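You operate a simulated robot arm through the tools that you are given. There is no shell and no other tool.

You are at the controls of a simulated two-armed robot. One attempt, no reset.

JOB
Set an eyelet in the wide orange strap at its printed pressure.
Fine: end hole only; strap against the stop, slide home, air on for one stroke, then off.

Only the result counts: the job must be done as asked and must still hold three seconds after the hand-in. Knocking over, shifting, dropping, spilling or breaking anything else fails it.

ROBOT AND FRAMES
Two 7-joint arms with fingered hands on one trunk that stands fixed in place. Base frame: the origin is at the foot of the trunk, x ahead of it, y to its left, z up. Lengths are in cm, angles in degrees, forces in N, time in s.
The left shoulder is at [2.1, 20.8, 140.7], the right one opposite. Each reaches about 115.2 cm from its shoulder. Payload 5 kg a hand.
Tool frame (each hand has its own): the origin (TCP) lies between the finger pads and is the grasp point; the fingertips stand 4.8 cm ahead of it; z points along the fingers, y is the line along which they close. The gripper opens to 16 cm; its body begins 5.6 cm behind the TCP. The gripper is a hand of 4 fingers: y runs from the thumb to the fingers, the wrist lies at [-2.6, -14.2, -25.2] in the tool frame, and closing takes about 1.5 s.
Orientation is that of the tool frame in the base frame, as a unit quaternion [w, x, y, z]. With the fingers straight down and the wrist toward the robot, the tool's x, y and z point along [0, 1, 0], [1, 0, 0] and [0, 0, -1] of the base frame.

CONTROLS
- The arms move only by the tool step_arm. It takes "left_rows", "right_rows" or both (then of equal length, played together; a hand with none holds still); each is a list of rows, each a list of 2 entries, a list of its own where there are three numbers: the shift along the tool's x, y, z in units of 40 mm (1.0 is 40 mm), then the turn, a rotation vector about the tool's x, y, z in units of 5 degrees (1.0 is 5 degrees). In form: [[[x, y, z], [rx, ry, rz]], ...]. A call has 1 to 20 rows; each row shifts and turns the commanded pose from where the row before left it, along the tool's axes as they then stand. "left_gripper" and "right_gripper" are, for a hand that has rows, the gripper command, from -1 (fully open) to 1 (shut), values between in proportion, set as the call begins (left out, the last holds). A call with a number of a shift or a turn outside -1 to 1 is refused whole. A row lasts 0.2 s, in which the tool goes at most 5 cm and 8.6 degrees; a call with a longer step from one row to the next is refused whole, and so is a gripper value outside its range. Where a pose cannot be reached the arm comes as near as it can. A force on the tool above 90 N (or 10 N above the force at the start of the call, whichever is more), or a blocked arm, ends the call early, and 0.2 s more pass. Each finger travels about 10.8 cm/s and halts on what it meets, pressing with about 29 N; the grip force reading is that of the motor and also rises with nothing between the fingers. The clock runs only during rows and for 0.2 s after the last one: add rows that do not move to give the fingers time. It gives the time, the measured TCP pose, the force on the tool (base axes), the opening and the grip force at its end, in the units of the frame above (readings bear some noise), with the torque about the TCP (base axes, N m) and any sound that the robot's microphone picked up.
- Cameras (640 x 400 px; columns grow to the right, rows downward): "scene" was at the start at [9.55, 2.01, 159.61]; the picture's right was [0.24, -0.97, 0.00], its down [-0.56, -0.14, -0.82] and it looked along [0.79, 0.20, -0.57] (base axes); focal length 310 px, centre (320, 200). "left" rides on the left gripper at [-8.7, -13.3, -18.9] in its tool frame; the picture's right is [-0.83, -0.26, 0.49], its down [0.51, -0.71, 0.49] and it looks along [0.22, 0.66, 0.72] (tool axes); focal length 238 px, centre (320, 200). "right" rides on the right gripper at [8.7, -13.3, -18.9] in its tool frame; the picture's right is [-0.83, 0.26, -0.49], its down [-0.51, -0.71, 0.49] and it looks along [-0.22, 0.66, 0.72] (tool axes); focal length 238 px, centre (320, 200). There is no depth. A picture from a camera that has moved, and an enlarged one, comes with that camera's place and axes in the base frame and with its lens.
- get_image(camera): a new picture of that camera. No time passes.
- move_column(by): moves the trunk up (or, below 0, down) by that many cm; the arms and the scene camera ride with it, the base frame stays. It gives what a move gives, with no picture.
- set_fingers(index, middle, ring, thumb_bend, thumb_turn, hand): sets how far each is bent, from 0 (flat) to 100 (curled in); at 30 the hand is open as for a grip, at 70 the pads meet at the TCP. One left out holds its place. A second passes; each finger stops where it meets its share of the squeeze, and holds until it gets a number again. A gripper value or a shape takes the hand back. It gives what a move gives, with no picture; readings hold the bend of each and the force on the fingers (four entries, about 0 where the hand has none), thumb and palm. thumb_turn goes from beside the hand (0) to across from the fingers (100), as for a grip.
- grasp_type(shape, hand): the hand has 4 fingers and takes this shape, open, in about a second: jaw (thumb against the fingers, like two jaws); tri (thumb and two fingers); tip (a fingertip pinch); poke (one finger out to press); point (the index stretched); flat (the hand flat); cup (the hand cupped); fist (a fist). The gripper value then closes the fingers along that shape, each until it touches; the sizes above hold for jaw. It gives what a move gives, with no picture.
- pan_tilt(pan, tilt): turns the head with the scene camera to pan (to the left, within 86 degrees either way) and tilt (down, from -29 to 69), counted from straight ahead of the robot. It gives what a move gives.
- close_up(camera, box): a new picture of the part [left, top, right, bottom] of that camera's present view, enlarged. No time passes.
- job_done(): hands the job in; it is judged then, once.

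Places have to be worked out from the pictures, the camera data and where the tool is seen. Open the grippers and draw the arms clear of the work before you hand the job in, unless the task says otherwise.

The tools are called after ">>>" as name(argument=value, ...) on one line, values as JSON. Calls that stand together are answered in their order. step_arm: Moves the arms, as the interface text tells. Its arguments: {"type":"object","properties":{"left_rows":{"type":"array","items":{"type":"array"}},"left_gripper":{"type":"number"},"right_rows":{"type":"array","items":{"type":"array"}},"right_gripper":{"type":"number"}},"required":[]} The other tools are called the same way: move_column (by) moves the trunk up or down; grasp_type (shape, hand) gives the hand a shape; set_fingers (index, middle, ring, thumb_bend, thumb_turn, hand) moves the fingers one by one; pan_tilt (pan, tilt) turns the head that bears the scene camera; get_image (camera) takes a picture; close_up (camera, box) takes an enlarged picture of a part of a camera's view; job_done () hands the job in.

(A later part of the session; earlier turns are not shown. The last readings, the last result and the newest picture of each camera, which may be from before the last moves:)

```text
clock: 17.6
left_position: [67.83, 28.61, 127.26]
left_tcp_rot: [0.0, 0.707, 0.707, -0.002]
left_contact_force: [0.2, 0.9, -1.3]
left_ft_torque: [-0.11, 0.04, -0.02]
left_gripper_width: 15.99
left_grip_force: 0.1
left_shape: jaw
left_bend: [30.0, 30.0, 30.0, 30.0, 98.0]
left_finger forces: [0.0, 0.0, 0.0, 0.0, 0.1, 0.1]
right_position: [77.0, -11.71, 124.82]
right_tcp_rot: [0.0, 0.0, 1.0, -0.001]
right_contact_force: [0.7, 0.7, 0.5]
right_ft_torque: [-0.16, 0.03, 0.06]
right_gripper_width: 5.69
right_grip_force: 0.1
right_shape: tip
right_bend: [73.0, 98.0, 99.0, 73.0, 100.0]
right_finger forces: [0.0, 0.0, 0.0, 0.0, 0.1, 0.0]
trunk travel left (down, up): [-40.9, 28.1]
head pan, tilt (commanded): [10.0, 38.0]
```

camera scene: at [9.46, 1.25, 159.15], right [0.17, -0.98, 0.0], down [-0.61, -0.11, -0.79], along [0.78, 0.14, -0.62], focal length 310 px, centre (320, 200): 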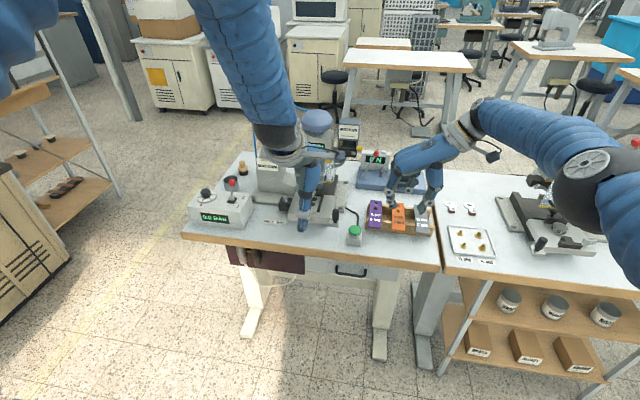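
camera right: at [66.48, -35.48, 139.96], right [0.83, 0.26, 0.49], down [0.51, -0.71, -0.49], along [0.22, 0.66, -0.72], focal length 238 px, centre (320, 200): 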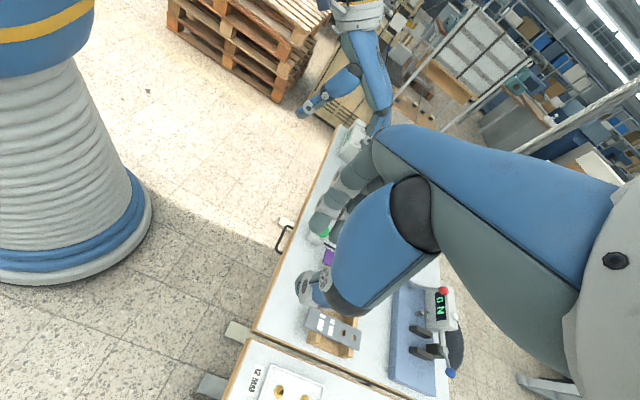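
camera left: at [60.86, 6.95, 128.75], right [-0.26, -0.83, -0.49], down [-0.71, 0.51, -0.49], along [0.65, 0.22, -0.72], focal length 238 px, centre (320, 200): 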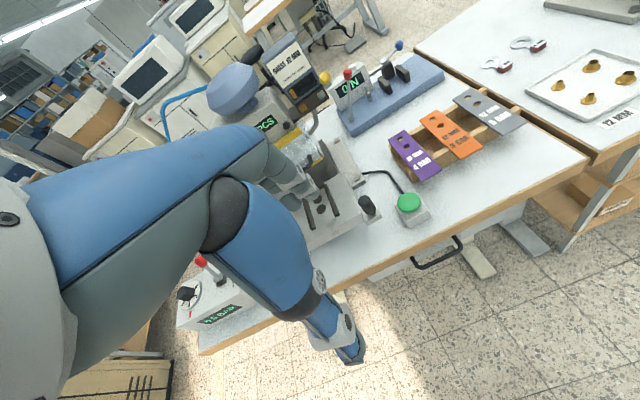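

Both hands are up at z≈125–127 with clear space below. I'll lower the trunk 18 cm.

>>> move_column(by=-18)

>>> get_image(camera="scene")

>>> get_image(camera="left")

```text
clock: 19.6
left_position: [67.77, 28.51, 109.37]
left_tcp_rot: [0.0, 0.707, 0.708, 0.0]
left_contact_force: [0.2, -0.5, 1.0]
left_ft_torque: [0.01, 0.01, -0.01]
left_gripper_width: 15.98
left_grip_force: 0.1
left_shape: jaw
left_bend: [30.0, 30.0, 30.0, 30.0, 98.0]
left_finger forces: [0.0, 0.0, 0.0, 0.0, 0.0, 0.0]
right_position: [77.0, -11.98, 106.96]
right_tcp_rot: [0.0, 0.0, 1.0, 0.0]
right_contact_force: [-0.2, -0.1, 0.0]
right_ft_torque: [-0.01, -0.03, 0.0]
right_gripper_width: 5.65
right_grip_force: 0.0
right_shape: tip
right_bend: [73.0, 98.0, 99.0, 73.0, 100.0]
right_finger forces: [0.0, 0.0, 0.1, 0.0, 0.0, 0.0]
trunk travel left (down, up): [-22.9, 46.1]
head pan, tilt (commanded): [10.0, 38.0]
```

```text
taken
camera scene: at [9.49, 1.34, 141.17], right [0.17, -0.98, 0.0], down [-0.61, -0.11, -0.79], along [0.78, 0.14, -0.62], focal length 310 px, centre (320, 200)
```

scene: 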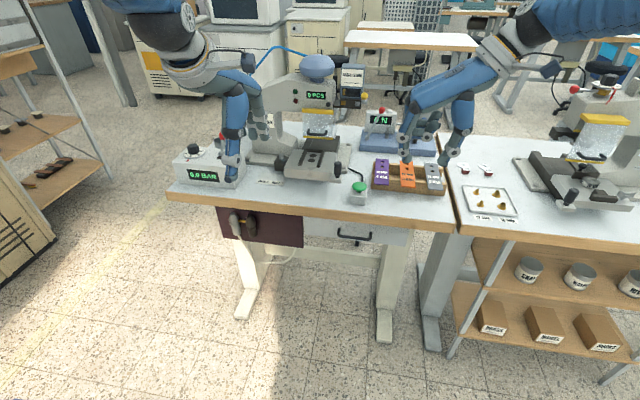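

```text
taken
camera left: at [54.49, 19.86, 128.32], right [-0.26, -0.83, -0.49], down [-0.71, 0.51, -0.49], along [0.66, 0.22, -0.72], focal length 238 px, centre (320, 200)
```

left: 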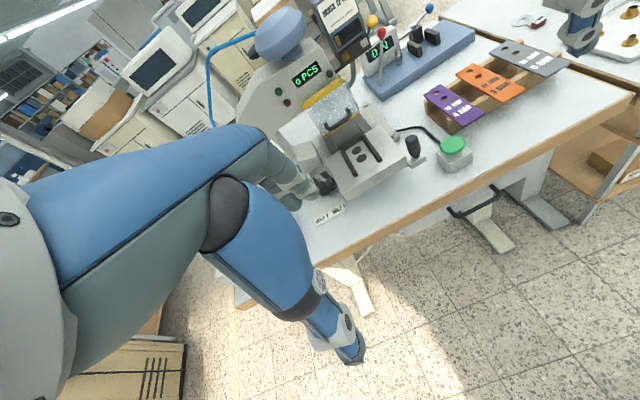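

The trunk is down and the left camera now sees the slide, stop lever and strap rack well. I'll enlarge those for better measurements and to judge the stop lever's setting.

>>> close_up(camera="left", box=[290, 90, 430, 220])

>>> close_up(camera="scene", box=[240, 60, 370, 200])

>>> close_up(camera="scene", box=[340, 120, 470, 220])

>>> close_up(camera="left", box=[410, 30, 580, 170])

```text
3.08 times, centred on (360, 155) of left
camera zoom: at [54.49, 19.86, 128.32], right [-0.26, -0.83, -0.49], down [-0.71, 0.51, -0.49], along [0.66, 0.22, -0.72], focal length 733 px, centre (197, 338)
```

zoom: 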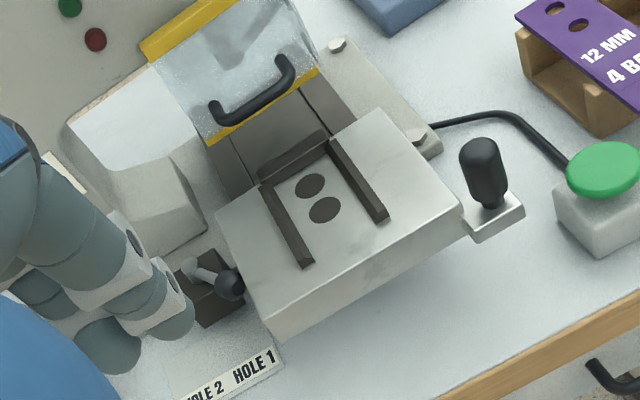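

```text
2.86 times, centred on (305, 130) of scene
camera zoom: at [9.49, 1.34, 141.17], right [0.17, -0.98, 0.0], down [-0.61, -0.11, -0.79], along [0.78, 0.14, -0.62], focal length 886 px, centre (363, 400)
```

zoom: 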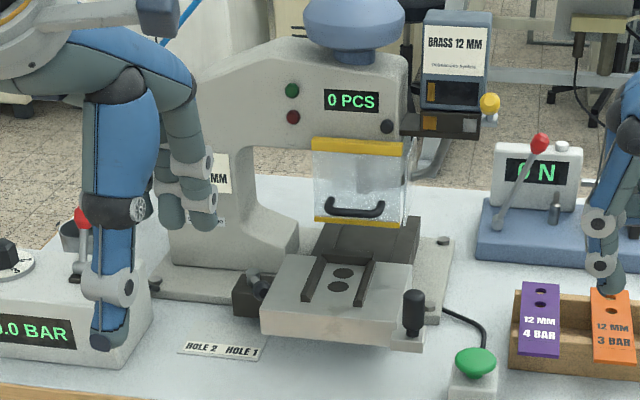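

```text
4.00 times, centred on (405, 170) of scene
camera zoom: at [9.49, 1.34, 141.17], right [0.17, -0.98, 0.0], down [-0.61, -0.11, -0.79], along [0.78, 0.14, -0.62], focal length 1240 px, centre (-20, 320)
```

zoom: 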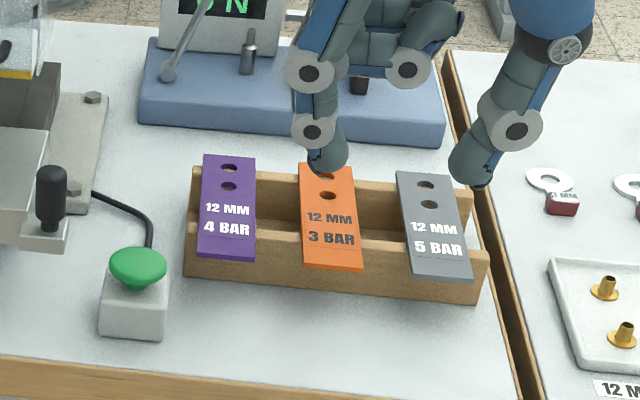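

```text
2.86 times, centred on (495, 100) of left
camera zoom: at [54.49, 19.86, 128.32], right [-0.26, -0.83, -0.49], down [-0.71, 0.51, -0.49], along [0.66, 0.22, -0.72], focal length 681 px, centre (-180, 486)
```

zoom: 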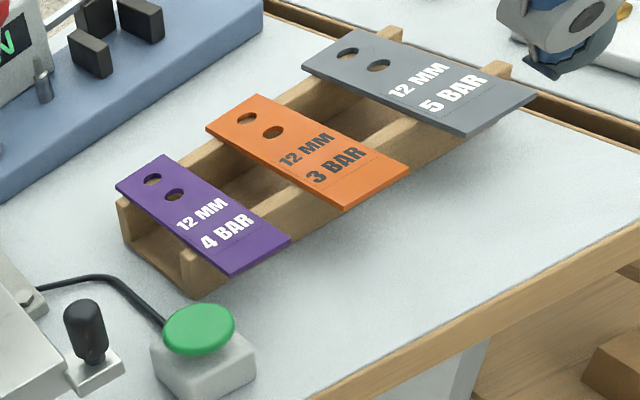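

The orange strap is confirmed at y≈−11.25 with its near end at x≈88.4. I'll tilt the right hand 25° forward, which keeps the wrist within reach, and hover over the strap's overhanging end.

>>> step_arm(right_rows=[[[0, 0, 0], [0, -1, 0]], [[0, 0, 0], [0, -1, 0]], [[0, 0, 0], [0, -1, 0]], [[0, 0, 0], [0, -1, 0]], [[0, 0, 0], [0, -1, 0]], [[-0.355, 0.037, 0.718], [0, 0, 0]], [[-0.355, 0.037, 0.718], [0, 0, 0]], [[-0.355, 0.037, 0.718], [0, 0, 0]], [[-0.355, 0.037, 0.718], [0, 0, 0]], [[-0.355, 0.037, 0.718], [0, 0, 0]], [[0, 0, 0], [0, 0, 0]]])

>>> close_up(camera="scene", box=[340, 120, 470, 220])

>>> close_up(camera="left", box=[410, 30, 580, 170])

```text
clock: 22.0
left_position: [67.72, 28.52, 109.37]
left_tcp_rot: [0.0, 0.707, 0.707, 0.0]
left_contact_force: [-0.1, -0.4, 0.5]
left_ft_torque: [0.02, -0.02, 0.0]
left_gripper_width: 15.95
left_grip_force: 0.0
left_shape: jaw
left_bend: [30.0, 30.0, 30.0, 30.0, 98.0]
left_finger forces: [0.0, 0.0, 0.0, 0.1, 0.1, 0.0]
right_position: [89.41, -11.14, 96.85]
right_tcp_rot: [0.217, 0.0, 0.976, 0.0]
right_contact_force: [-1.5, 0.0, 0.8]
right_ft_torque: [-0.02, -0.04, -0.05]
right_gripper_width: 5.63
right_grip_force: 0.0
right_shape: tip
right_bend: [73.0, 98.0, 99.0, 73.0, 100.0]
right_finger forces: [0.0, 0.1, 0.1, 0.1, 0.0, 0.1]
trunk travel left (down, up): [-22.9, 46.1]
head pan, tilt (commanded): [10.0, 38.0]
```

```text
4.00 times, centred on (405, 170) of scene
camera zoom: at [9.41, 1.31, 141.16], right [0.17, -0.98, 0.0], down [-0.61, -0.11, -0.79], along [0.78, 0.14, -0.62], focal length 1240 px, centre (-20, 320)
```

zoom: 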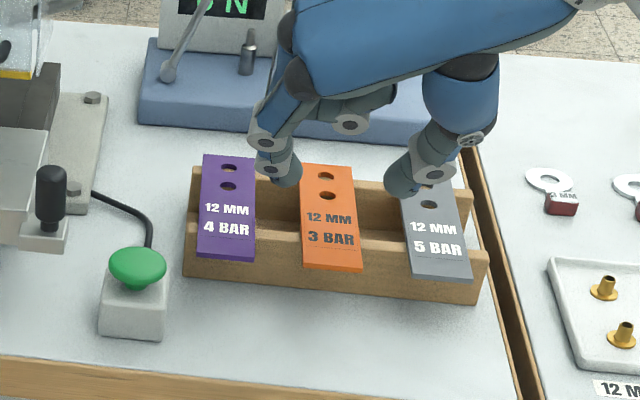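

```text
2.86 times, centred on (495, 100) of left
camera zoom: at [54.41, 19.84, 128.34], right [-0.26, -0.83, -0.49], down [-0.71, 0.51, -0.49], along [0.66, 0.22, -0.72], focal length 681 px, centre (-180, 486)
```

zoom: 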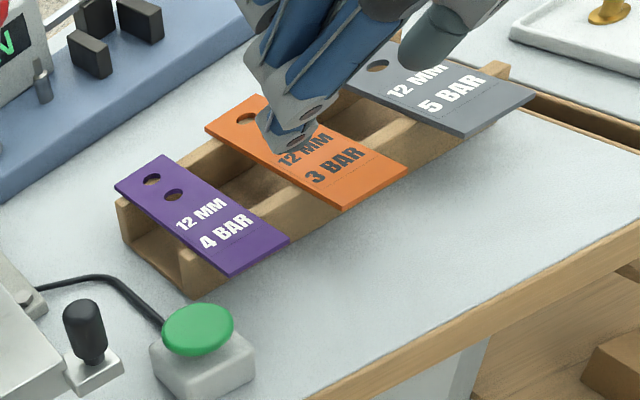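

Relative to the strap, the finger gap is centred within about 0.2 cm. I'll lower 4.2 cm to just above strap level and check again before straddling it.

>>> step_arm(right_rows=[[[0.213, 0, 0.486], [0, 0, 0]], [[0.213, 0, 0.486], [0, 0, 0]], [[0, 0, 0], [0, 0, 0]]])

>>> close_up(camera="scene", box=[370, 140, 450, 200])

>>> close_up(camera="left", box=[430, 40, 550, 130])

```text
clock: 22.8
left_position: [67.68, 28.58, 109.37]
left_tcp_rot: [0.001, 0.707, 0.707, 0.0]
left_contact_force: [-0.3, 0.0, 0.0]
left_ft_torque: [0.02, -0.02, 0.04]
left_gripper_width: 16.0
left_grip_force: 0.0
left_shape: jaw
left_bend: [30.0, 30.0, 30.0, 30.0, 98.0]
left_finger forces: [0.0, 0.1, 0.0, 0.0, 0.0, 0.0]
right_position: [89.64, -11.26, 92.83]
right_tcp_rot: [0.216, 0.0, 0.976, -0.001]
right_contact_force: [0.0, -0.5, -0.2]
right_ft_torque: [0.0, -0.05, -0.01]
right_gripper_width: 5.69
right_grip_force: 0.1
right_shape: tip
right_bend: [73.0, 98.0, 99.0, 73.0, 100.0]
right_finger forces: [0.1, 0.0, 0.0, 0.1, 0.0, 0.1]
trunk travel left (down, up): [-22.9, 46.1]
head pan, tilt (commanded): [10.0, 38.0]
```

```text
6.67 times, centred on (410, 170) of scene
camera zoom: at [9.48, 1.34, 141.15], right [0.17, -0.98, 0.0], down [-0.61, -0.11, -0.79], along [0.78, 0.14, -0.62], focal length 2066 px, centre (-280, 400)
```

zoom: 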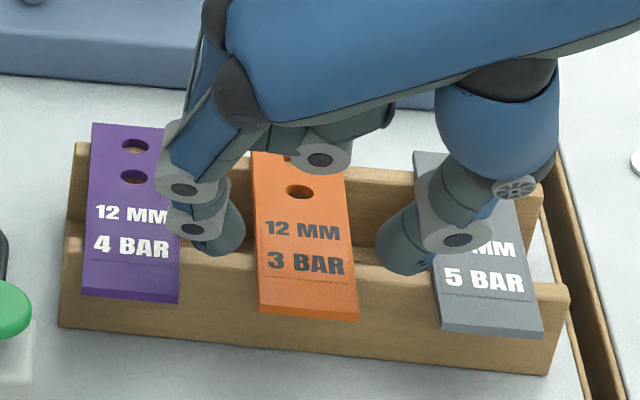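

```text
4.44 times, centred on (490, 85) of left
camera zoom: at [54.48, 19.86, 128.29], right [-0.26, -0.83, -0.49], down [-0.71, 0.51, -0.49], along [0.66, 0.22, -0.72], focal length 1059 px, centre (-436, 711)
```

zoom: 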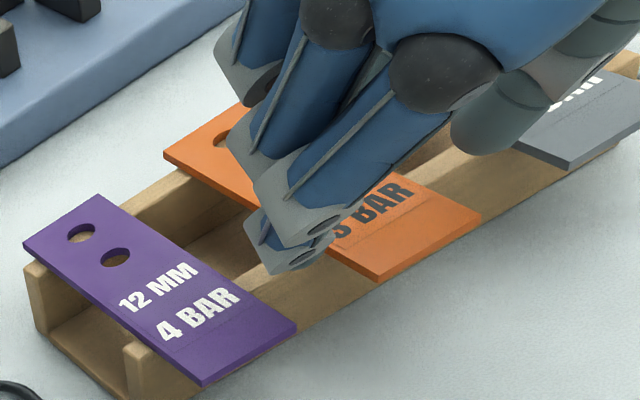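

The index sits about 1 cm left of the strap and the thumb about 0.6 cm right of it, both just in front of the rack rail (x≈92). I'll shift back 0.4 cm, lower 2.1 cm so the tips straddle the strap edges, then check.

>>> step_arm(right_rows=[[[0.157, -0.012, 0.217], [0, 0, 0]], [[0.157, -0.012, 0.217], [0, 0, 0]], [[0, 0, 0], [0, 0, 0]]])

>>> close_up(camera="scene", box=[370, 140, 450, 200])

>>> close_up(camera="left", box=[430, 40, 550, 130])

```text
clock: 23.6
left_position: [67.8, 28.53, 109.36]
left_tcp_rot: [0.0, 0.708, 0.707, 0.0]
left_contact_force: [0.5, 0.1, -0.8]
left_ft_torque: [0.0, -0.02, 0.02]
left_gripper_width: 15.99
left_grip_force: 0.1
left_shape: jaw
left_bend: [30.0, 30.0, 30.0, 30.0, 98.0]
left_finger forces: [0.1, 0.0, 0.1, 0.1, 0.0, 0.1]
right_position: [89.23, -11.21, 90.53]
right_tcp_rot: [0.216, 0.0, 0.976, 0.0]
right_contact_force: [0.2, -0.2, -0.8]
right_ft_torque: [0.0, 0.01, 0.0]
right_gripper_width: 5.64
right_grip_force: 0.1
right_shape: tip
right_bend: [73.0, 98.0, 99.0, 73.0, 100.0]
right_finger forces: [0.0, 0.0, 0.1, 0.0, 0.1, 0.1]
trunk travel left (down, up): [-22.9, 46.1]
head pan, tilt (commanded): [10.0, 38.0]
```

```text
6.67 times, centred on (410, 170) of scene
camera zoom: at [9.51, 1.35, 141.15], right [0.17, -0.98, 0.0], down [-0.61, -0.11, -0.79], along [0.78, 0.14, -0.62], focal length 2066 px, centre (-280, 400)
```

zoom: 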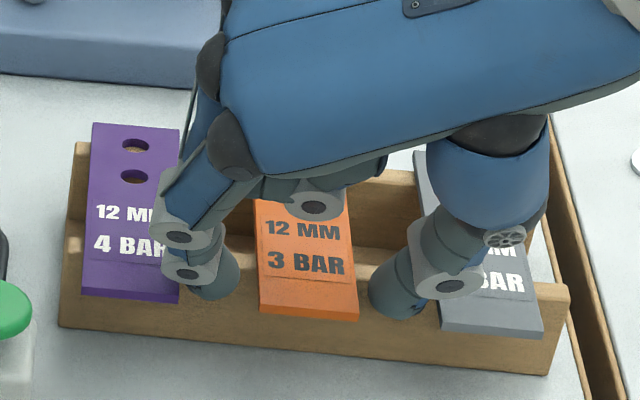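

```text
4.44 times, centred on (490, 85) of left
camera zoom: at [54.51, 19.87, 128.28], right [-0.26, -0.83, -0.49], down [-0.71, 0.51, -0.49], along [0.66, 0.22, -0.72], focal length 1059 px, centre (-436, 711)
```

zoom: 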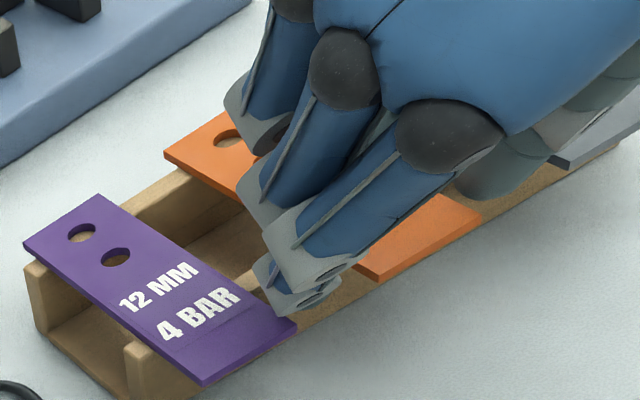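

No contact force yet and the tips are slightly below strap level. I'll go down 0.5 cm more for a fuller pad contact and then close on the strap's edges.

>>> step_arm(right_rows=[[[0.053, 0, 0.113], [0, 0, 0]], [[0, 0, 0], [0, 0, 0]]])

>>> step_arm(right_rows=[[[0, 0, 0], [0, 0, 0]], [[0, 0, 0], [0, 0, 0]], [[0, 0, 0], [0, 0, 0]], [[0, 0, 0], [0, 0, 0]], [[0, 0, 0], [0, 0, 0]], [[0, 0, 0], [0, 0, 0]]], right_gripper=0.7)

>>> close_up(camera="scene", box=[370, 140, 450, 200])

>>> close_up(camera="left", box=[430, 40, 550, 130])

```text
clock: 24.2
left_position: [67.76, 28.46, 109.42]
left_tcp_rot: [0.0, 0.707, 0.707, 0.0]
left_contact_force: [0.2, 0.6, -0.5]
left_ft_torque: [0.01, 0.01, -0.01]
left_gripper_width: 15.97
left_grip_force: 0.1
left_shape: jaw
left_bend: [30.0, 30.0, 30.0, 30.0, 98.0]
left_finger forces: [0.1, 0.0, 0.1, 0.1, 0.1, 0.0]
right_position: [89.2, -11.31, 90.06]
right_tcp_rot: [0.216, 0.0, 0.976, 0.0]
right_contact_force: [-0.3, 0.5, 0.6]
right_ft_torque: [0.02, -0.02, -0.01]
right_gripper_width: 5.68
right_grip_force: 0.1
right_shape: tip
right_bend: [73.0, 98.0, 99.0, 73.0, 100.0]
right_finger forces: [0.0, 0.0, 0.0, 0.0, 0.0, 0.0]
trunk travel left (down, up): [-22.9, 46.1]
head pan, tilt (commanded): [10.0, 38.0]
```

```text
clock: 25.6
left_position: [67.75, 28.43, 109.39]
left_tcp_rot: [0.0, 0.708, 0.707, -0.001]
left_contact_force: [-1.4, 0.6, -0.6]
left_ft_torque: [0.01, 0.01, 0.01]
left_gripper_width: 15.99
left_grip_force: 0.1
left_shape: jaw
left_bend: [30.0, 30.0, 30.0, 30.0, 98.0]
left_finger forces: [0.0, 0.0, 0.0, 0.0, 0.0, 0.1]
right_position: [89.18, -11.23, 90.06]
right_tcp_rot: [0.217, 0.0, 0.976, -0.001]
right_contact_force: [-0.5, -0.6, -0.3]
right_ft_torque: [0.03, -0.01, 0.02]
right_gripper_width: 3.74
right_grip_force: 29.4
right_shape: tip
right_bend: [72.0, 100.0, 100.0, 74.0, 100.0]
right_finger forces: [26.4, 0.0, 0.1, 0.1, 26.4, 0.0]
trunk travel left (down, up): [-22.9, 46.1]
head pan, tilt (commanded): [10.0, 38.0]
```

```text
6.67 times, centred on (410, 170) of scene
camera zoom: at [9.52, 1.34, 141.14], right [0.17, -0.98, 0.0], down [-0.61, -0.11, -0.79], along [0.78, 0.14, -0.62], focal length 2066 px, centre (-280, 400)
```

zoom: 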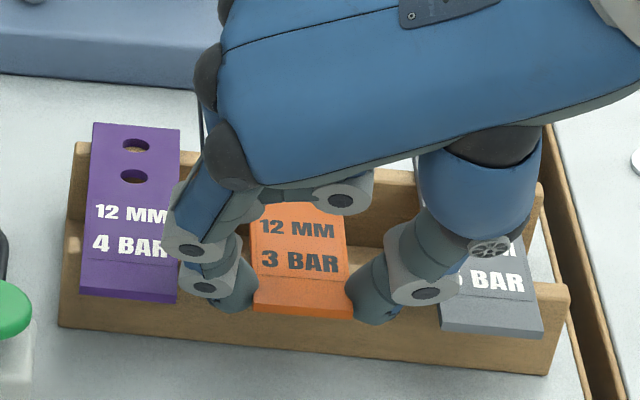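

```text
4.44 times, centred on (490, 85) of left
camera zoom: at [54.52, 19.87, 128.27], right [-0.26, -0.83, -0.49], down [-0.71, 0.51, -0.49], along [0.66, 0.22, -0.72], focal length 1059 px, centre (-436, 711)
```

zoom: 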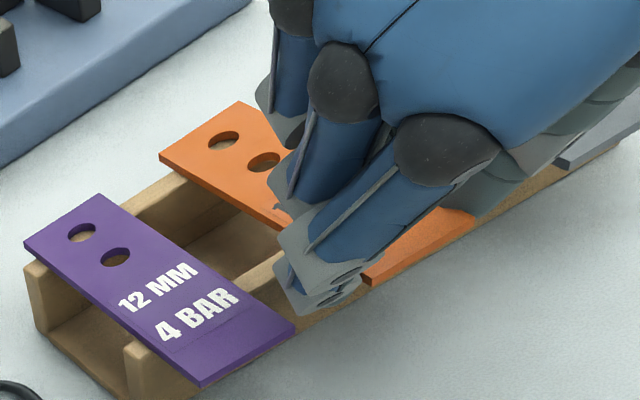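

The strap is gripped with about 26 N each on index and thumb. I'll lift 3 cm straight up and check whether it stays level.

>>> step_arm(right_rows=[[[-0.106, 0, -0.227], [0, 0, 0]], [[-0.106, 0, -0.227], [0, 0, 0]], [[-0.106, 0, -0.227], [0, 0, 0]], [[0, 0, 0], [0, 0, 0]]])

>>> close_up(camera="scene", box=[350, 120, 470, 210])

>>> close_up(camera="left", box=[420, 10, 560, 130])

```text
clock: 26.6
left_position: [67.8, 28.56, 109.37]
left_tcp_rot: [0.0, 0.707, 0.707, -0.001]
left_contact_force: [0.7, 0.9, -0.7]
left_ft_torque: [-0.02, 0.01, 0.0]
left_gripper_width: 15.95
left_grip_force: 0.0
left_shape: jaw
left_bend: [30.0, 30.0, 30.0, 30.0, 98.0]
left_finger forces: [0.0, 0.0, 0.0, 0.0, 0.0, 0.0]
right_position: [89.14, -11.24, 92.89]
right_tcp_rot: [0.216, 0.0, 0.976, 0.0]
right_contact_force: [0.1, -0.6, -0.5]
right_ft_torque: [0.0, 0.05, 0.02]
right_gripper_width: 3.7
right_grip_force: 28.9
right_shape: tip
right_bend: [72.0, 100.0, 100.0, 74.0, 100.0]
right_finger forces: [26.4, 0.1, 0.0, 0.0, 26.4, 0.1]
trunk travel left (down, up): [-22.9, 46.1]
head pan, tilt (commanded): [10.0, 38.0]
```

```text
4.44 times, centred on (410, 165) of scene
camera zoom: at [9.54, 1.33, 141.14], right [0.17, -0.98, 0.0], down [-0.61, -0.11, -0.79], along [0.78, 0.14, -0.62], focal length 1378 px, centre (-80, 356)
```

zoom: 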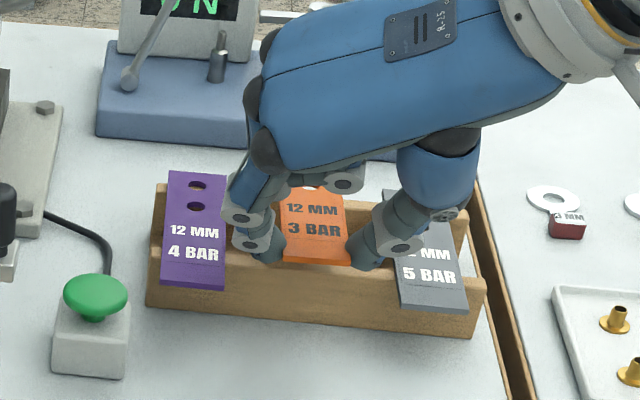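

```text
3.33 times, centred on (490, 70) of left
camera zoom: at [54.54, 19.86, 128.26], right [-0.26, -0.83, -0.49], down [-0.71, 0.51, -0.49], along [0.66, 0.22, -0.72], focal length 794 px, centre (-247, 633)
```

zoom: 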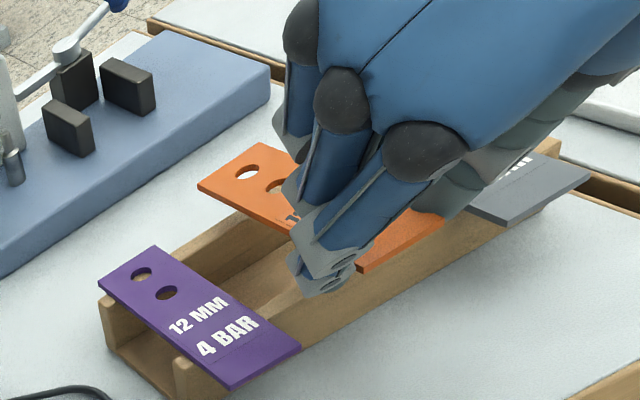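

The strap comes up level and the neighbouring straps are undisturbed. I'll lift it another 12 cm while moving the left hand out to the left, so its camera still sees the slide without blocking the way.

>>> step_arm(left_rows=[[[0.84, -0.5, -0.19], [0, 0, 0]], [[0.84, -0.5, -0.19], [0, 0, 0]], [[0.84, -0.5, -0.19], [0, 0, 0]], [[0.84, -0.5, -0.19], [0, 0, 0]], [[0, 0, 0], [0, 0, 0]], [[0, 0, 0], [0, 0, 0]]], right_rows=[[[-0.212, 0, -0.453], [0, 0, 0]], [[-0.212, 0, -0.453], [0, 0, 0]], [[-0.212, 0, -0.453], [0, 0, 0]], [[-0.212, 0, -0.453], [0, 0, 0]], [[-0.212, 0, -0.453], [0, 0, 0]], [[-0.212, 0, -0.453], [0, 0, 0]]])

>>> get_image(camera="scene")

>>> get_image(camera="left")

```text
clock: 28.0
left_position: [59.66, 42.29, 112.55]
left_tcp_rot: [0.0, 0.707, 0.707, -0.001]
left_contact_force: [-0.6, 0.8, 0.8]
left_ft_torque: [-0.05, -0.03, -0.02]
left_gripper_width: 15.99
left_grip_force: 0.1
left_shape: jaw
left_bend: [30.0, 30.0, 30.0, 30.0, 98.0]
left_finger forces: [0.0, 0.0, 0.0, 0.0, 0.0, 0.1]
right_position: [89.05, -11.14, 104.95]
right_tcp_rot: [0.216, -0.001, 0.976, 0.0]
right_contact_force: [-0.7, 1.3, 0.2]
right_ft_torque: [-0.13, -0.04, -0.03]
right_gripper_width: 3.71
right_grip_force: 29.0
right_shape: tip
right_bend: [72.0, 100.0, 100.0, 74.0, 100.0]
right_finger forces: [26.5, 0.0, 0.0, 0.0, 26.5, 0.0]
trunk travel left (down, up): [-22.9, 46.1]
head pan, tilt (commanded): [10.0, 38.0]
```

```text
taken
camera scene: at [9.38, 1.44, 141.16], right [0.17, -0.98, 0.0], down [-0.61, -0.11, -0.79], along [0.78, 0.14, -0.62], focal length 310 px, centre (320, 200)
```

scene: 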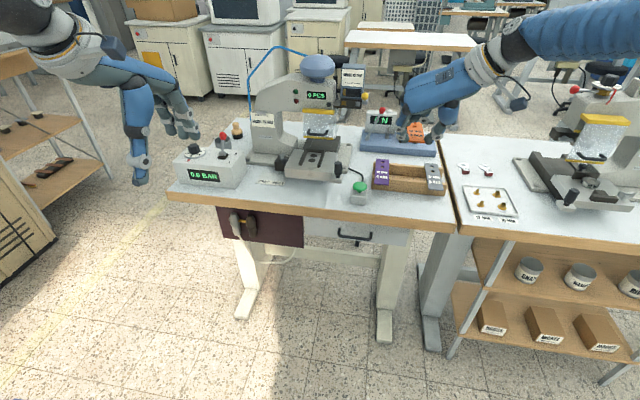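

```text
taken
camera left: at [46.41, 33.65, 131.37], right [-0.26, -0.84, -0.49], down [-0.71, 0.51, -0.49], along [0.66, 0.22, -0.72], focal length 238 px, centre (320, 200)
```

left: 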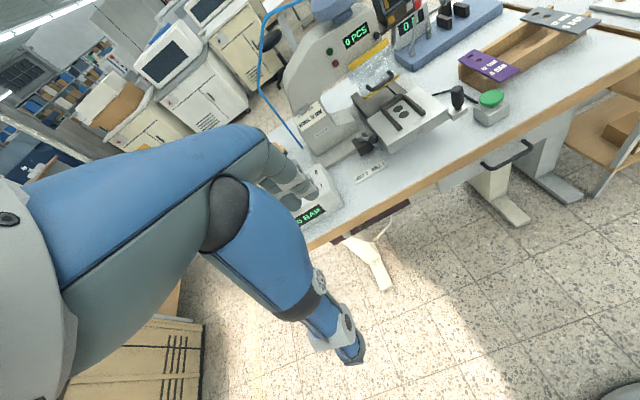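

The strap is held level at z≈101 and the path is clear. I'll draw it back toward the robot first, then sweep left to above the slide lane.

>>> step_arm(right_rows=[[[0.83, 0, -0.388], [0, 0, 0]], [[0.83, 0, -0.388], [0, 0, 0]], [[0.83, 0, -0.388], [0, 0, 0]], [[0.04, 0.925, 0.085], [0, 0, 0]], [[0.04, 0.925, 0.085], [0, 0, 0]], [[0.04, 0.925, 0.085], [0, 0, 0]], [[0.04, 0.925, 0.085], [0, 0, 0]], [[0.04, 0.925, 0.085], [0, 0, 0]], [[0.04, 0.925, 0.085], [0, 0, 0]], [[0.04, 0.925, 0.085], [0, 0, 0]], [[0.04, 0.925, 0.085], [0, 0, 0]], [[0, 0, 0], [0, 0, 0]]])

>>> get_image(camera="left")

>>> close_up(camera="scene", box=[230, 70, 390, 210])

```text
clock: 30.6
left_position: [59.71, 42.08, 112.42]
left_tcp_rot: [0.0, 0.707, 0.707, 0.0]
left_contact_force: [0.2, -0.1, 0.2]
left_ft_torque: [0.07, 0.03, -0.01]
left_gripper_width: 15.96
left_grip_force: 0.0
left_shape: jaw
left_bend: [30.0, 30.0, 30.0, 30.0, 98.0]
left_finger forces: [0.1, 0.0, 0.0, 0.0, 0.0, 0.0]
right_position: [78.24, 18.18, 102.11]
right_tcp_rot: [0.216, 0.001, 0.976, 0.0]
right_contact_force: [0.8, -0.9, -0.3]
right_ft_torque: [0.08, 0.04, 0.04]
right_gripper_width: 3.72
right_grip_force: 29.2
right_shape: tip
right_bend: [72.0, 100.0, 100.0, 74.0, 100.0]
right_finger forces: [26.5, 0.0, 0.0, 0.0, 26.6, 0.1]
trunk travel left (down, up): [-22.9, 46.1]
head pan, tilt (commanded): [10.0, 38.0]
```

```text
taken
camera left: at [46.56, 33.38, 131.39], right [-0.26, -0.83, -0.49], down [-0.71, 0.51, -0.49], along [0.66, 0.22, -0.72], focal length 238 px, centre (320, 200)
```

left: 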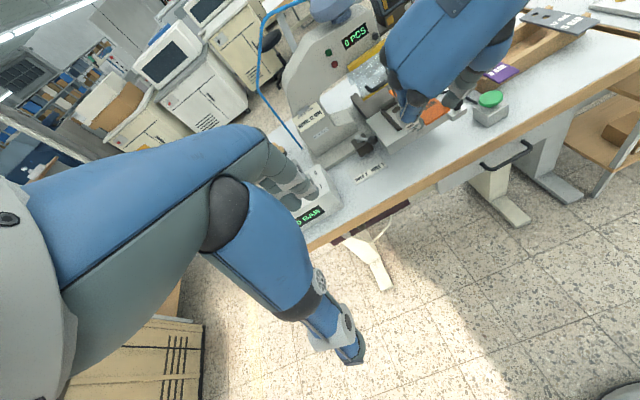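

```text
2.86 times, centred on (310, 140) of scene
camera zoom: at [9.49, 1.22, 141.15], right [0.17, -0.98, 0.0], down [-0.61, -0.11, -0.79], along [0.78, 0.14, -0.62], focal length 886 px, centre (349, 371)
```

zoom: 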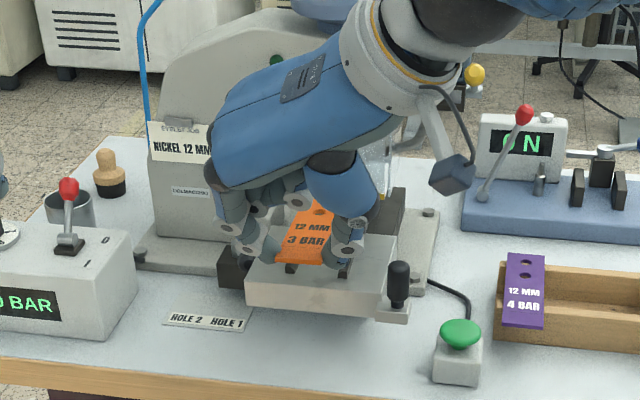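

The strap is over the slide. I'll lower to hover about 1 cm above the rails, with the far end roughly 1.5 cm short of the back stop, then compare it with the lane in both views.

>>> step_arm(right_rows=[[[-0.077, 0.063, 0.78], [0, 0, 0]], [[-0.077, 0.063, 0.78], [0, 0, 0]], [[0, 0, 0], [0, 0, 0]]])

>>> close_up(camera="left", box=[350, 40, 490, 160])

>>> close_up(camera="scene", box=[270, 110, 370, 190])

```text
clock: 31.4
left_position: [59.76, 42.14, 112.55]
left_tcp_rot: [0.001, 0.707, 0.707, 0.0]
left_contact_force: [0.3, -0.3, 0.6]
left_ft_torque: [0.06, -0.02, 0.02]
left_gripper_width: 15.98
left_grip_force: 0.0
left_shape: jaw
left_bend: [30.0, 30.0, 30.0, 30.0, 98.0]
left_finger forces: [0.1, 0.1, 0.1, 0.0, 0.0, 0.0]
right_position: [81.41, 18.8, 96.7]
right_tcp_rot: [0.216, 0.0, 0.976, 0.0]
right_contact_force: [-0.4, 0.2, 0.3]
right_ft_torque: [-0.03, -0.02, 0.0]
right_gripper_width: 3.71
right_grip_force: 29.2
right_shape: tip
right_bend: [72.0, 100.0, 100.0, 74.0, 100.0]
right_finger forces: [26.6, 0.1, 0.1, 0.1, 26.6, 0.0]
trunk travel left (down, up): [-22.9, 46.1]
head pan, tilt (commanded): [10.0, 38.0]
```

```text
3.33 times, centred on (420, 100) of left
camera zoom: at [46.5, 33.54, 131.38], right [-0.26, -0.83, -0.49], down [-0.71, 0.51, -0.49], along [0.66, 0.22, -0.72], focal length 794 px, centre (-13, 533)
```

zoom: 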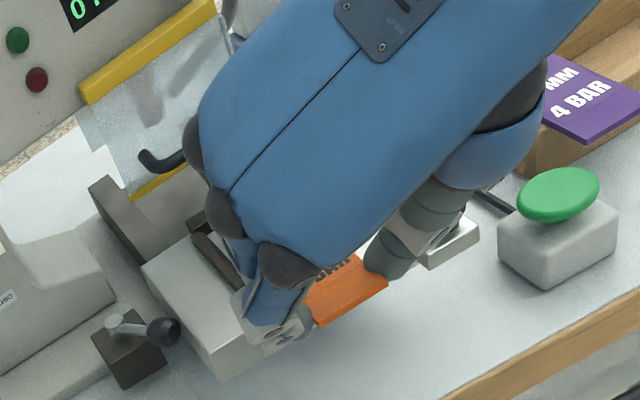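

```text
5.00 times, centred on (320, 150) of scene
camera zoom: at [9.44, 1.36, 141.16], right [0.17, -0.98, 0.0], down [-0.61, -0.11, -0.79], along [0.78, 0.14, -0.62], focal length 1550 px, centre (320, 450)
```

zoom: 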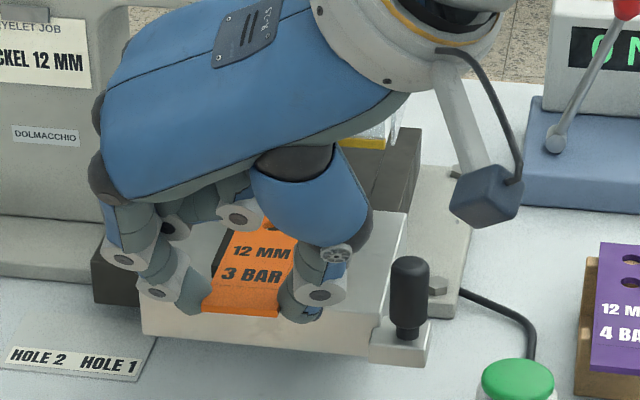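

The hand hides part of the lane from the scene and left cameras. I'll check what the right wrist camera sees of the strap and rails.

>>> get_image(camera="right")

>>> close_up(camera="scene", box=[290, 140, 340, 180])

```text
taken
camera right: at [65.58, 5.55, 110.16], right [0.55, 0.26, 0.79], down [0.67, -0.71, -0.23], along [0.5, 0.66, -0.56], focal length 238 px, centre (320, 200)
```

right: 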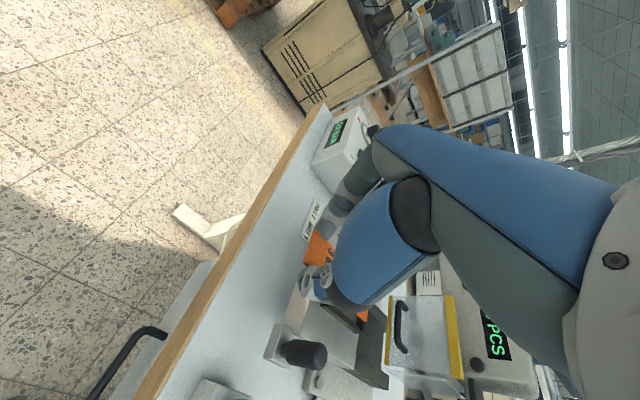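

```text
10.00 times, centred on (315, 160) of scene
camera zoom: at [9.44, 1.36, 141.16], right [0.17, -0.98, 0.0], down [-0.61, -0.11, -0.79], along [0.78, 0.14, -0.62], focal length 3100 px, centre (370, 600)
```

zoom: 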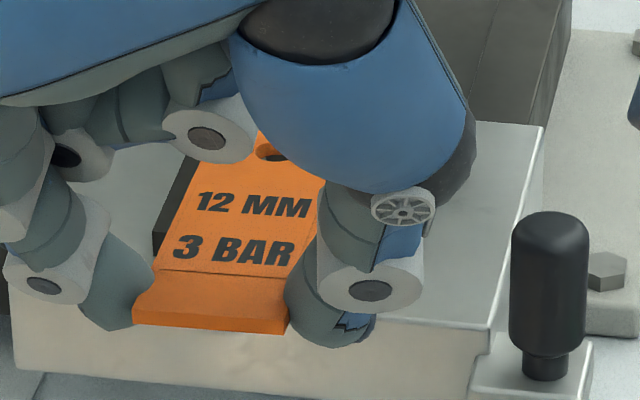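

With exact camera axes I find the strap yawed about 2.5° in the grip (far end toward +y), while the slide is square and the lane is centred at y≈18.7. I'll correct by turning the hand −2.5° about the vertical and nudging +y 0.13 cm.

>>> step_arm(right_rows=[[[0, 0.033, 0], [0.21, 0, 0.453]], [[0, 0, 0], [0, 0, 0]]])

>>> close_up(camera="scene", box=[290, 140, 340, 180])

>>> close_up(camera="right", box=[260, 190, 400, 390])

```text
clock: 32.0
left_position: [59.89, 42.07, 112.48]
left_tcp_rot: [0.0, 0.707, 0.707, 0.0]
left_contact_force: [0.8, 0.0, -0.5]
left_ft_torque: [0.02, 0.05, 0.04]
left_gripper_width: 15.96
left_grip_force: 0.2
left_shape: jaw
left_bend: [30.0, 30.0, 30.0, 30.0, 98.0]
left_finger forces: [0.0, 0.1, 0.0, 0.0, 0.0, 0.0]
right_position: [81.42, 18.83, 96.57]
right_tcp_rot: [0.216, 0.021, 0.976, -0.005]
right_contact_force: [0.3, 0.0, -0.1]
right_ft_torque: [0.05, 0.08, 0.01]
right_gripper_width: 3.72
right_grip_force: 28.4
right_shape: tip
right_bend: [72.0, 100.0, 100.0, 74.0, 100.0]
right_finger forces: [26.6, 0.1, 0.1, 0.0, 26.6, 0.0]
trunk travel left (down, up): [-22.9, 46.1]
head pan, tilt (commanded): [10.0, 38.0]
```

```text
10.00 times, centred on (315, 160) of scene
camera zoom: at [9.56, 1.33, 141.14], right [0.17, -0.98, 0.0], down [-0.61, -0.11, -0.79], along [0.78, 0.14, -0.62], focal length 3100 px, centre (370, 600)
```

zoom: 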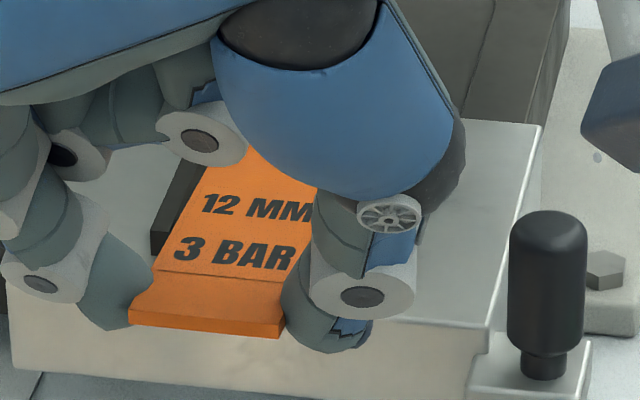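

```text
2.00 times, centred on (330, 290) of right
camera zoom: at [65.06, 6.34, 110.03], right [0.56, 0.23, 0.79], down [0.63, -0.74, -0.23], along [0.53, 0.63, -0.56], focal length 477 px, centre (300, 20)
```

zoom: 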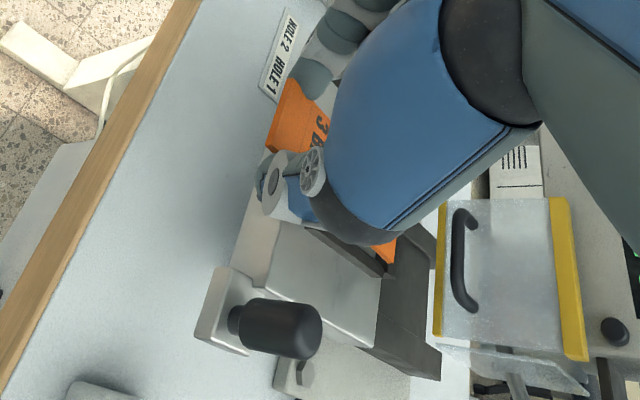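

My edge readings at that scale are ambiguous about the remaining yaw. I'll take a much tighter enlargement of the strap and the visible rail to measure properly.

>>> close_up(camera="scene", box=[300, 154, 326, 176])

>>> close_up(camera="left", box=[385, 85, 445, 140])

>>> close_up(camera="right", box=[290, 220, 390, 330])

```text
16.00 times, centred on (313, 165) of scene
camera zoom: at [9.56, 1.33, 141.14], right [0.17, -0.98, 0.0], down [-0.61, -0.11, -0.79], along [0.78, 0.14, -0.62], focal length 4960 px, centre (432, 760)
```

zoom: 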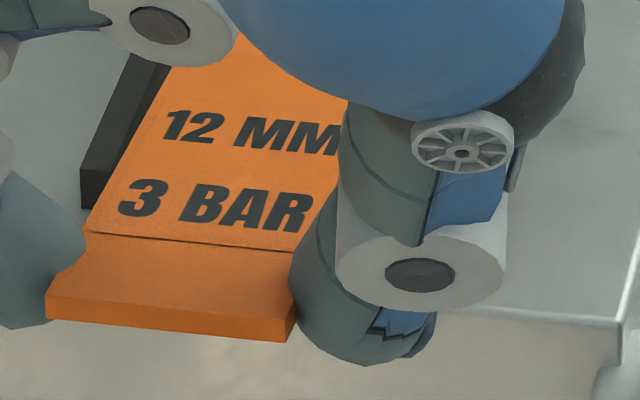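

```text
7.27 times, centred on (415, 112) of left
camera zoom: at [46.62, 33.5, 131.34], right [-0.26, -0.83, -0.49], down [-0.71, 0.51, -0.49], along [0.66, 0.22, -0.72], focal length 1734 px, centre (-371, 836)
```

zoom: 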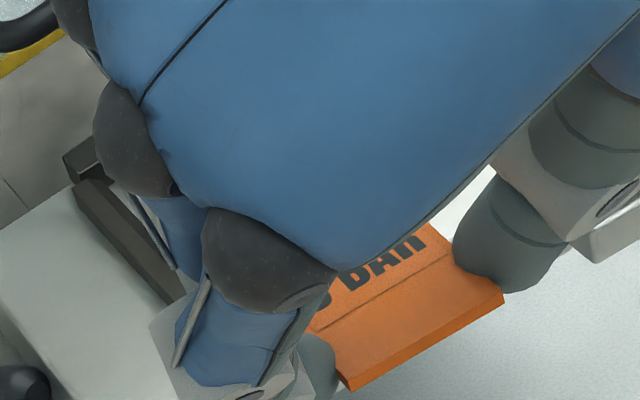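

```text
3.64 times, centred on (340, 275) of right
camera zoom: at [65.06, 6.34, 110.03], right [0.56, 0.23, 0.79], down [0.63, -0.74, -0.23], along [0.53, 0.63, -0.56], focal length 867 px, centre (247, -73)
```

zoom: 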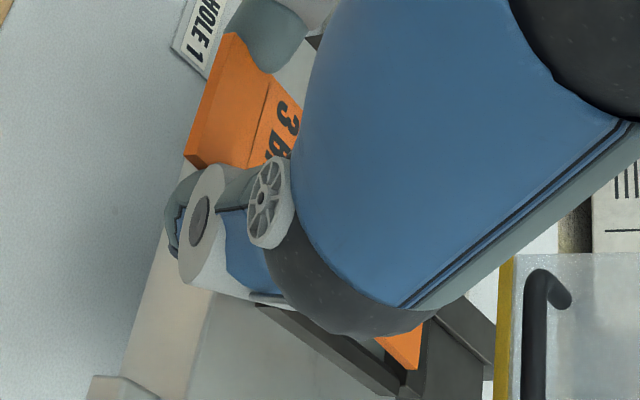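

The readings still conflict between yaw and pitch, so I'll zoom the right wrist camera onto the strap's far corner and right rail, and the scene camera onto the slide front, to settle it.

>>> close_up(camera="right", box=[350, 295, 410, 340])

>>> close_up(camera="right", box=[285, 225, 345, 275])

>>> close_up(camera="left", box=[370, 60, 420, 130])

```text
8.89 times, centred on (380, 318) of right
camera zoom: at [65.06, 6.34, 110.03], right [0.56, 0.23, 0.79], down [0.63, -0.74, -0.23], along [0.53, 0.63, -0.56], focal length 2119 px, centre (-213, -844)
```

zoom: 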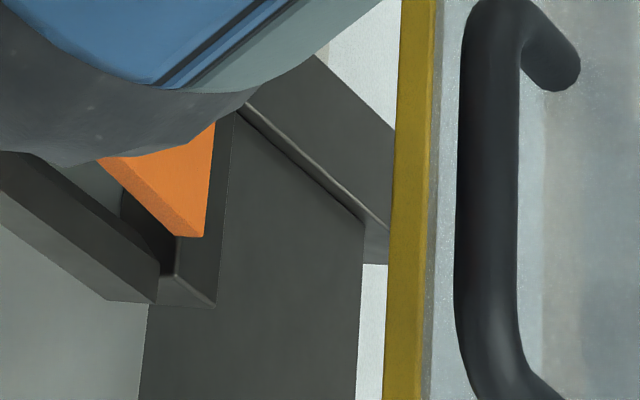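

```text
8.00 times, centred on (315, 250) of right
camera zoom: at [65.06, 6.34, 110.03], right [0.56, 0.23, 0.79], down [0.63, -0.74, -0.23], along [0.53, 0.63, -0.56], focal length 1907 px, centre (360, -200)
```

zoom: 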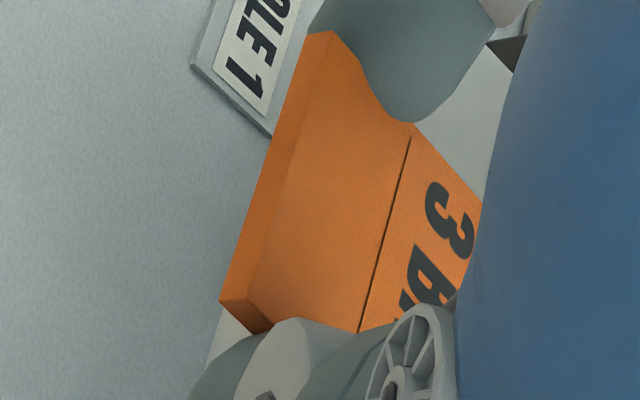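

```text
5.71 times, centred on (395, 95) of left
camera zoom: at [46.62, 33.5, 131.34], right [-0.26, -0.83, -0.49], down [-0.71, 0.51, -0.49], along [0.66, 0.22, -0.72], focal length 1362 px, centre (-109, 800)
```

zoom: 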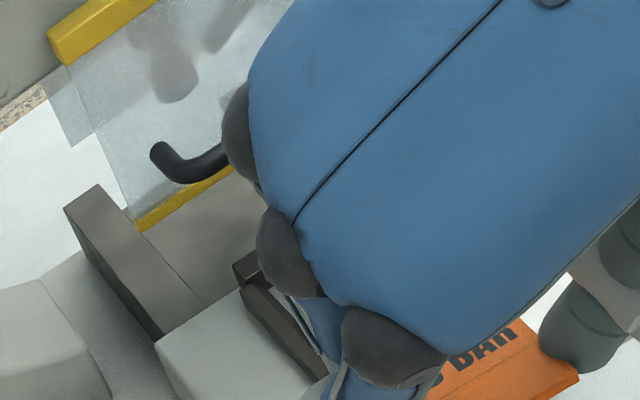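

The right camera reveals it: the strap now has about −2.8° yaw plus a slight roll (right side up), so my earlier yaw correction was mistaken. I'll turn back +2.7° about vertical, add a 2.5° roll correction and shift −0.35 cm in y, then re-measure against the rail.

>>> step_arm(right_rows=[[[0, -0.088, 0], [-0.68, 0.02, -0.279]], [[0, 0, 0], [0, 0, 0]], [[0, 0, 0], [0, 0, 0]]])

>>> close_up(camera="right", box=[350, 295, 410, 340])

>>> close_up(camera="scene", box=[300, 154, 326, 176])

>>> close_up(camera="right", box=[285, 225, 345, 275])

```text
clock: 32.8
left_position: [59.78, 42.09, 112.52]
left_tcp_rot: [0.0, 0.707, 0.707, 0.0]
left_contact_force: [0.3, 0.0, 0.4]
left_ft_torque: [0.05, 0.0, 0.01]
left_gripper_width: 15.97
left_grip_force: 0.0
left_shape: jaw
left_bend: [30.0, 30.0, 30.0, 30.0, 98.0]
left_finger forces: [0.0, 0.0, 0.1, 0.0, 0.0, 0.1]
right_position: [81.39, 18.62, 96.78]
right_tcp_rot: [0.215, 0.004, 0.976, 0.021]
right_contact_force: [0.8, -0.5, -0.2]
right_ft_torque: [0.02, 0.04, 0.0]
right_gripper_width: 3.71
right_grip_force: 28.9
right_shape: tip
right_bend: [72.0, 100.0, 100.0, 74.0, 100.0]
right_finger forces: [26.6, 0.0, 0.0, 0.1, 26.5, 0.0]
trunk travel left (down, up): [-22.9, 46.1]
head pan, tilt (commanded): [10.0, 38.0]
```

```text
8.89 times, centred on (380, 318) of right
camera zoom: at [65.64, 4.66, 109.47], right [0.55, 0.23, 0.8], down [0.67, -0.7, -0.26], along [0.5, 0.68, -0.53], focal length 2119 px, centre (-213, -844)
```

zoom: 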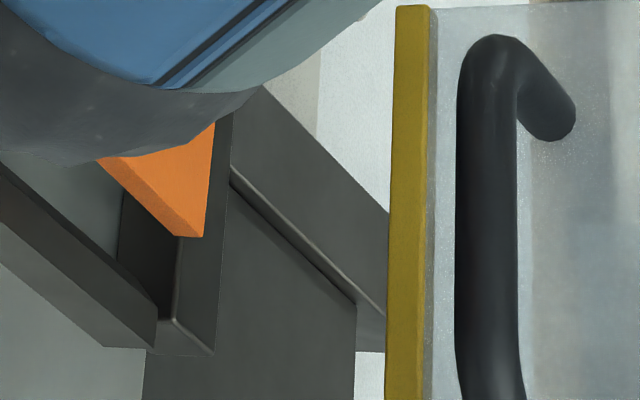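

```text
16.00 times, centred on (313, 165) of scene
camera zoom: at [9.54, 1.32, 141.14], right [0.17, -0.98, 0.0], down [-0.61, -0.11, -0.79], along [0.78, 0.14, -0.62], focal length 4960 px, centre (432, 760)
```

zoom: 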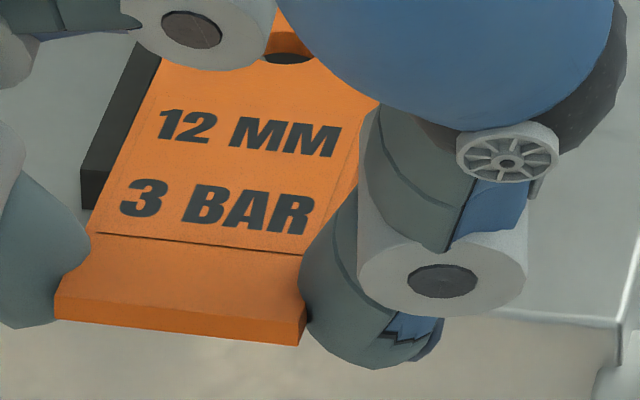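

```text
8.00 times, centred on (315, 250) of right
camera zoom: at [65.64, 4.66, 109.47], right [0.55, 0.23, 0.8], down [0.67, -0.7, -0.26], along [0.5, 0.68, -0.53], focal length 1907 px, centre (360, -200)
```

zoom: 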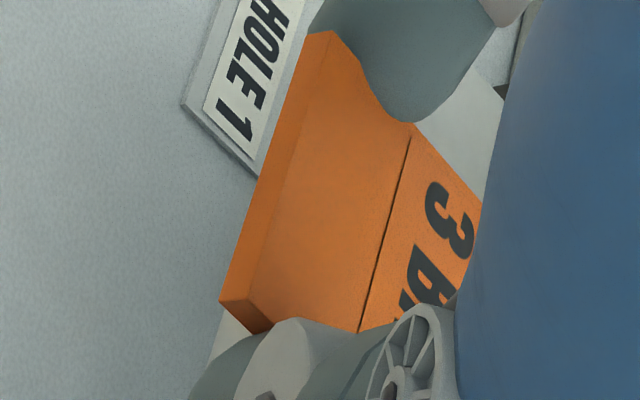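

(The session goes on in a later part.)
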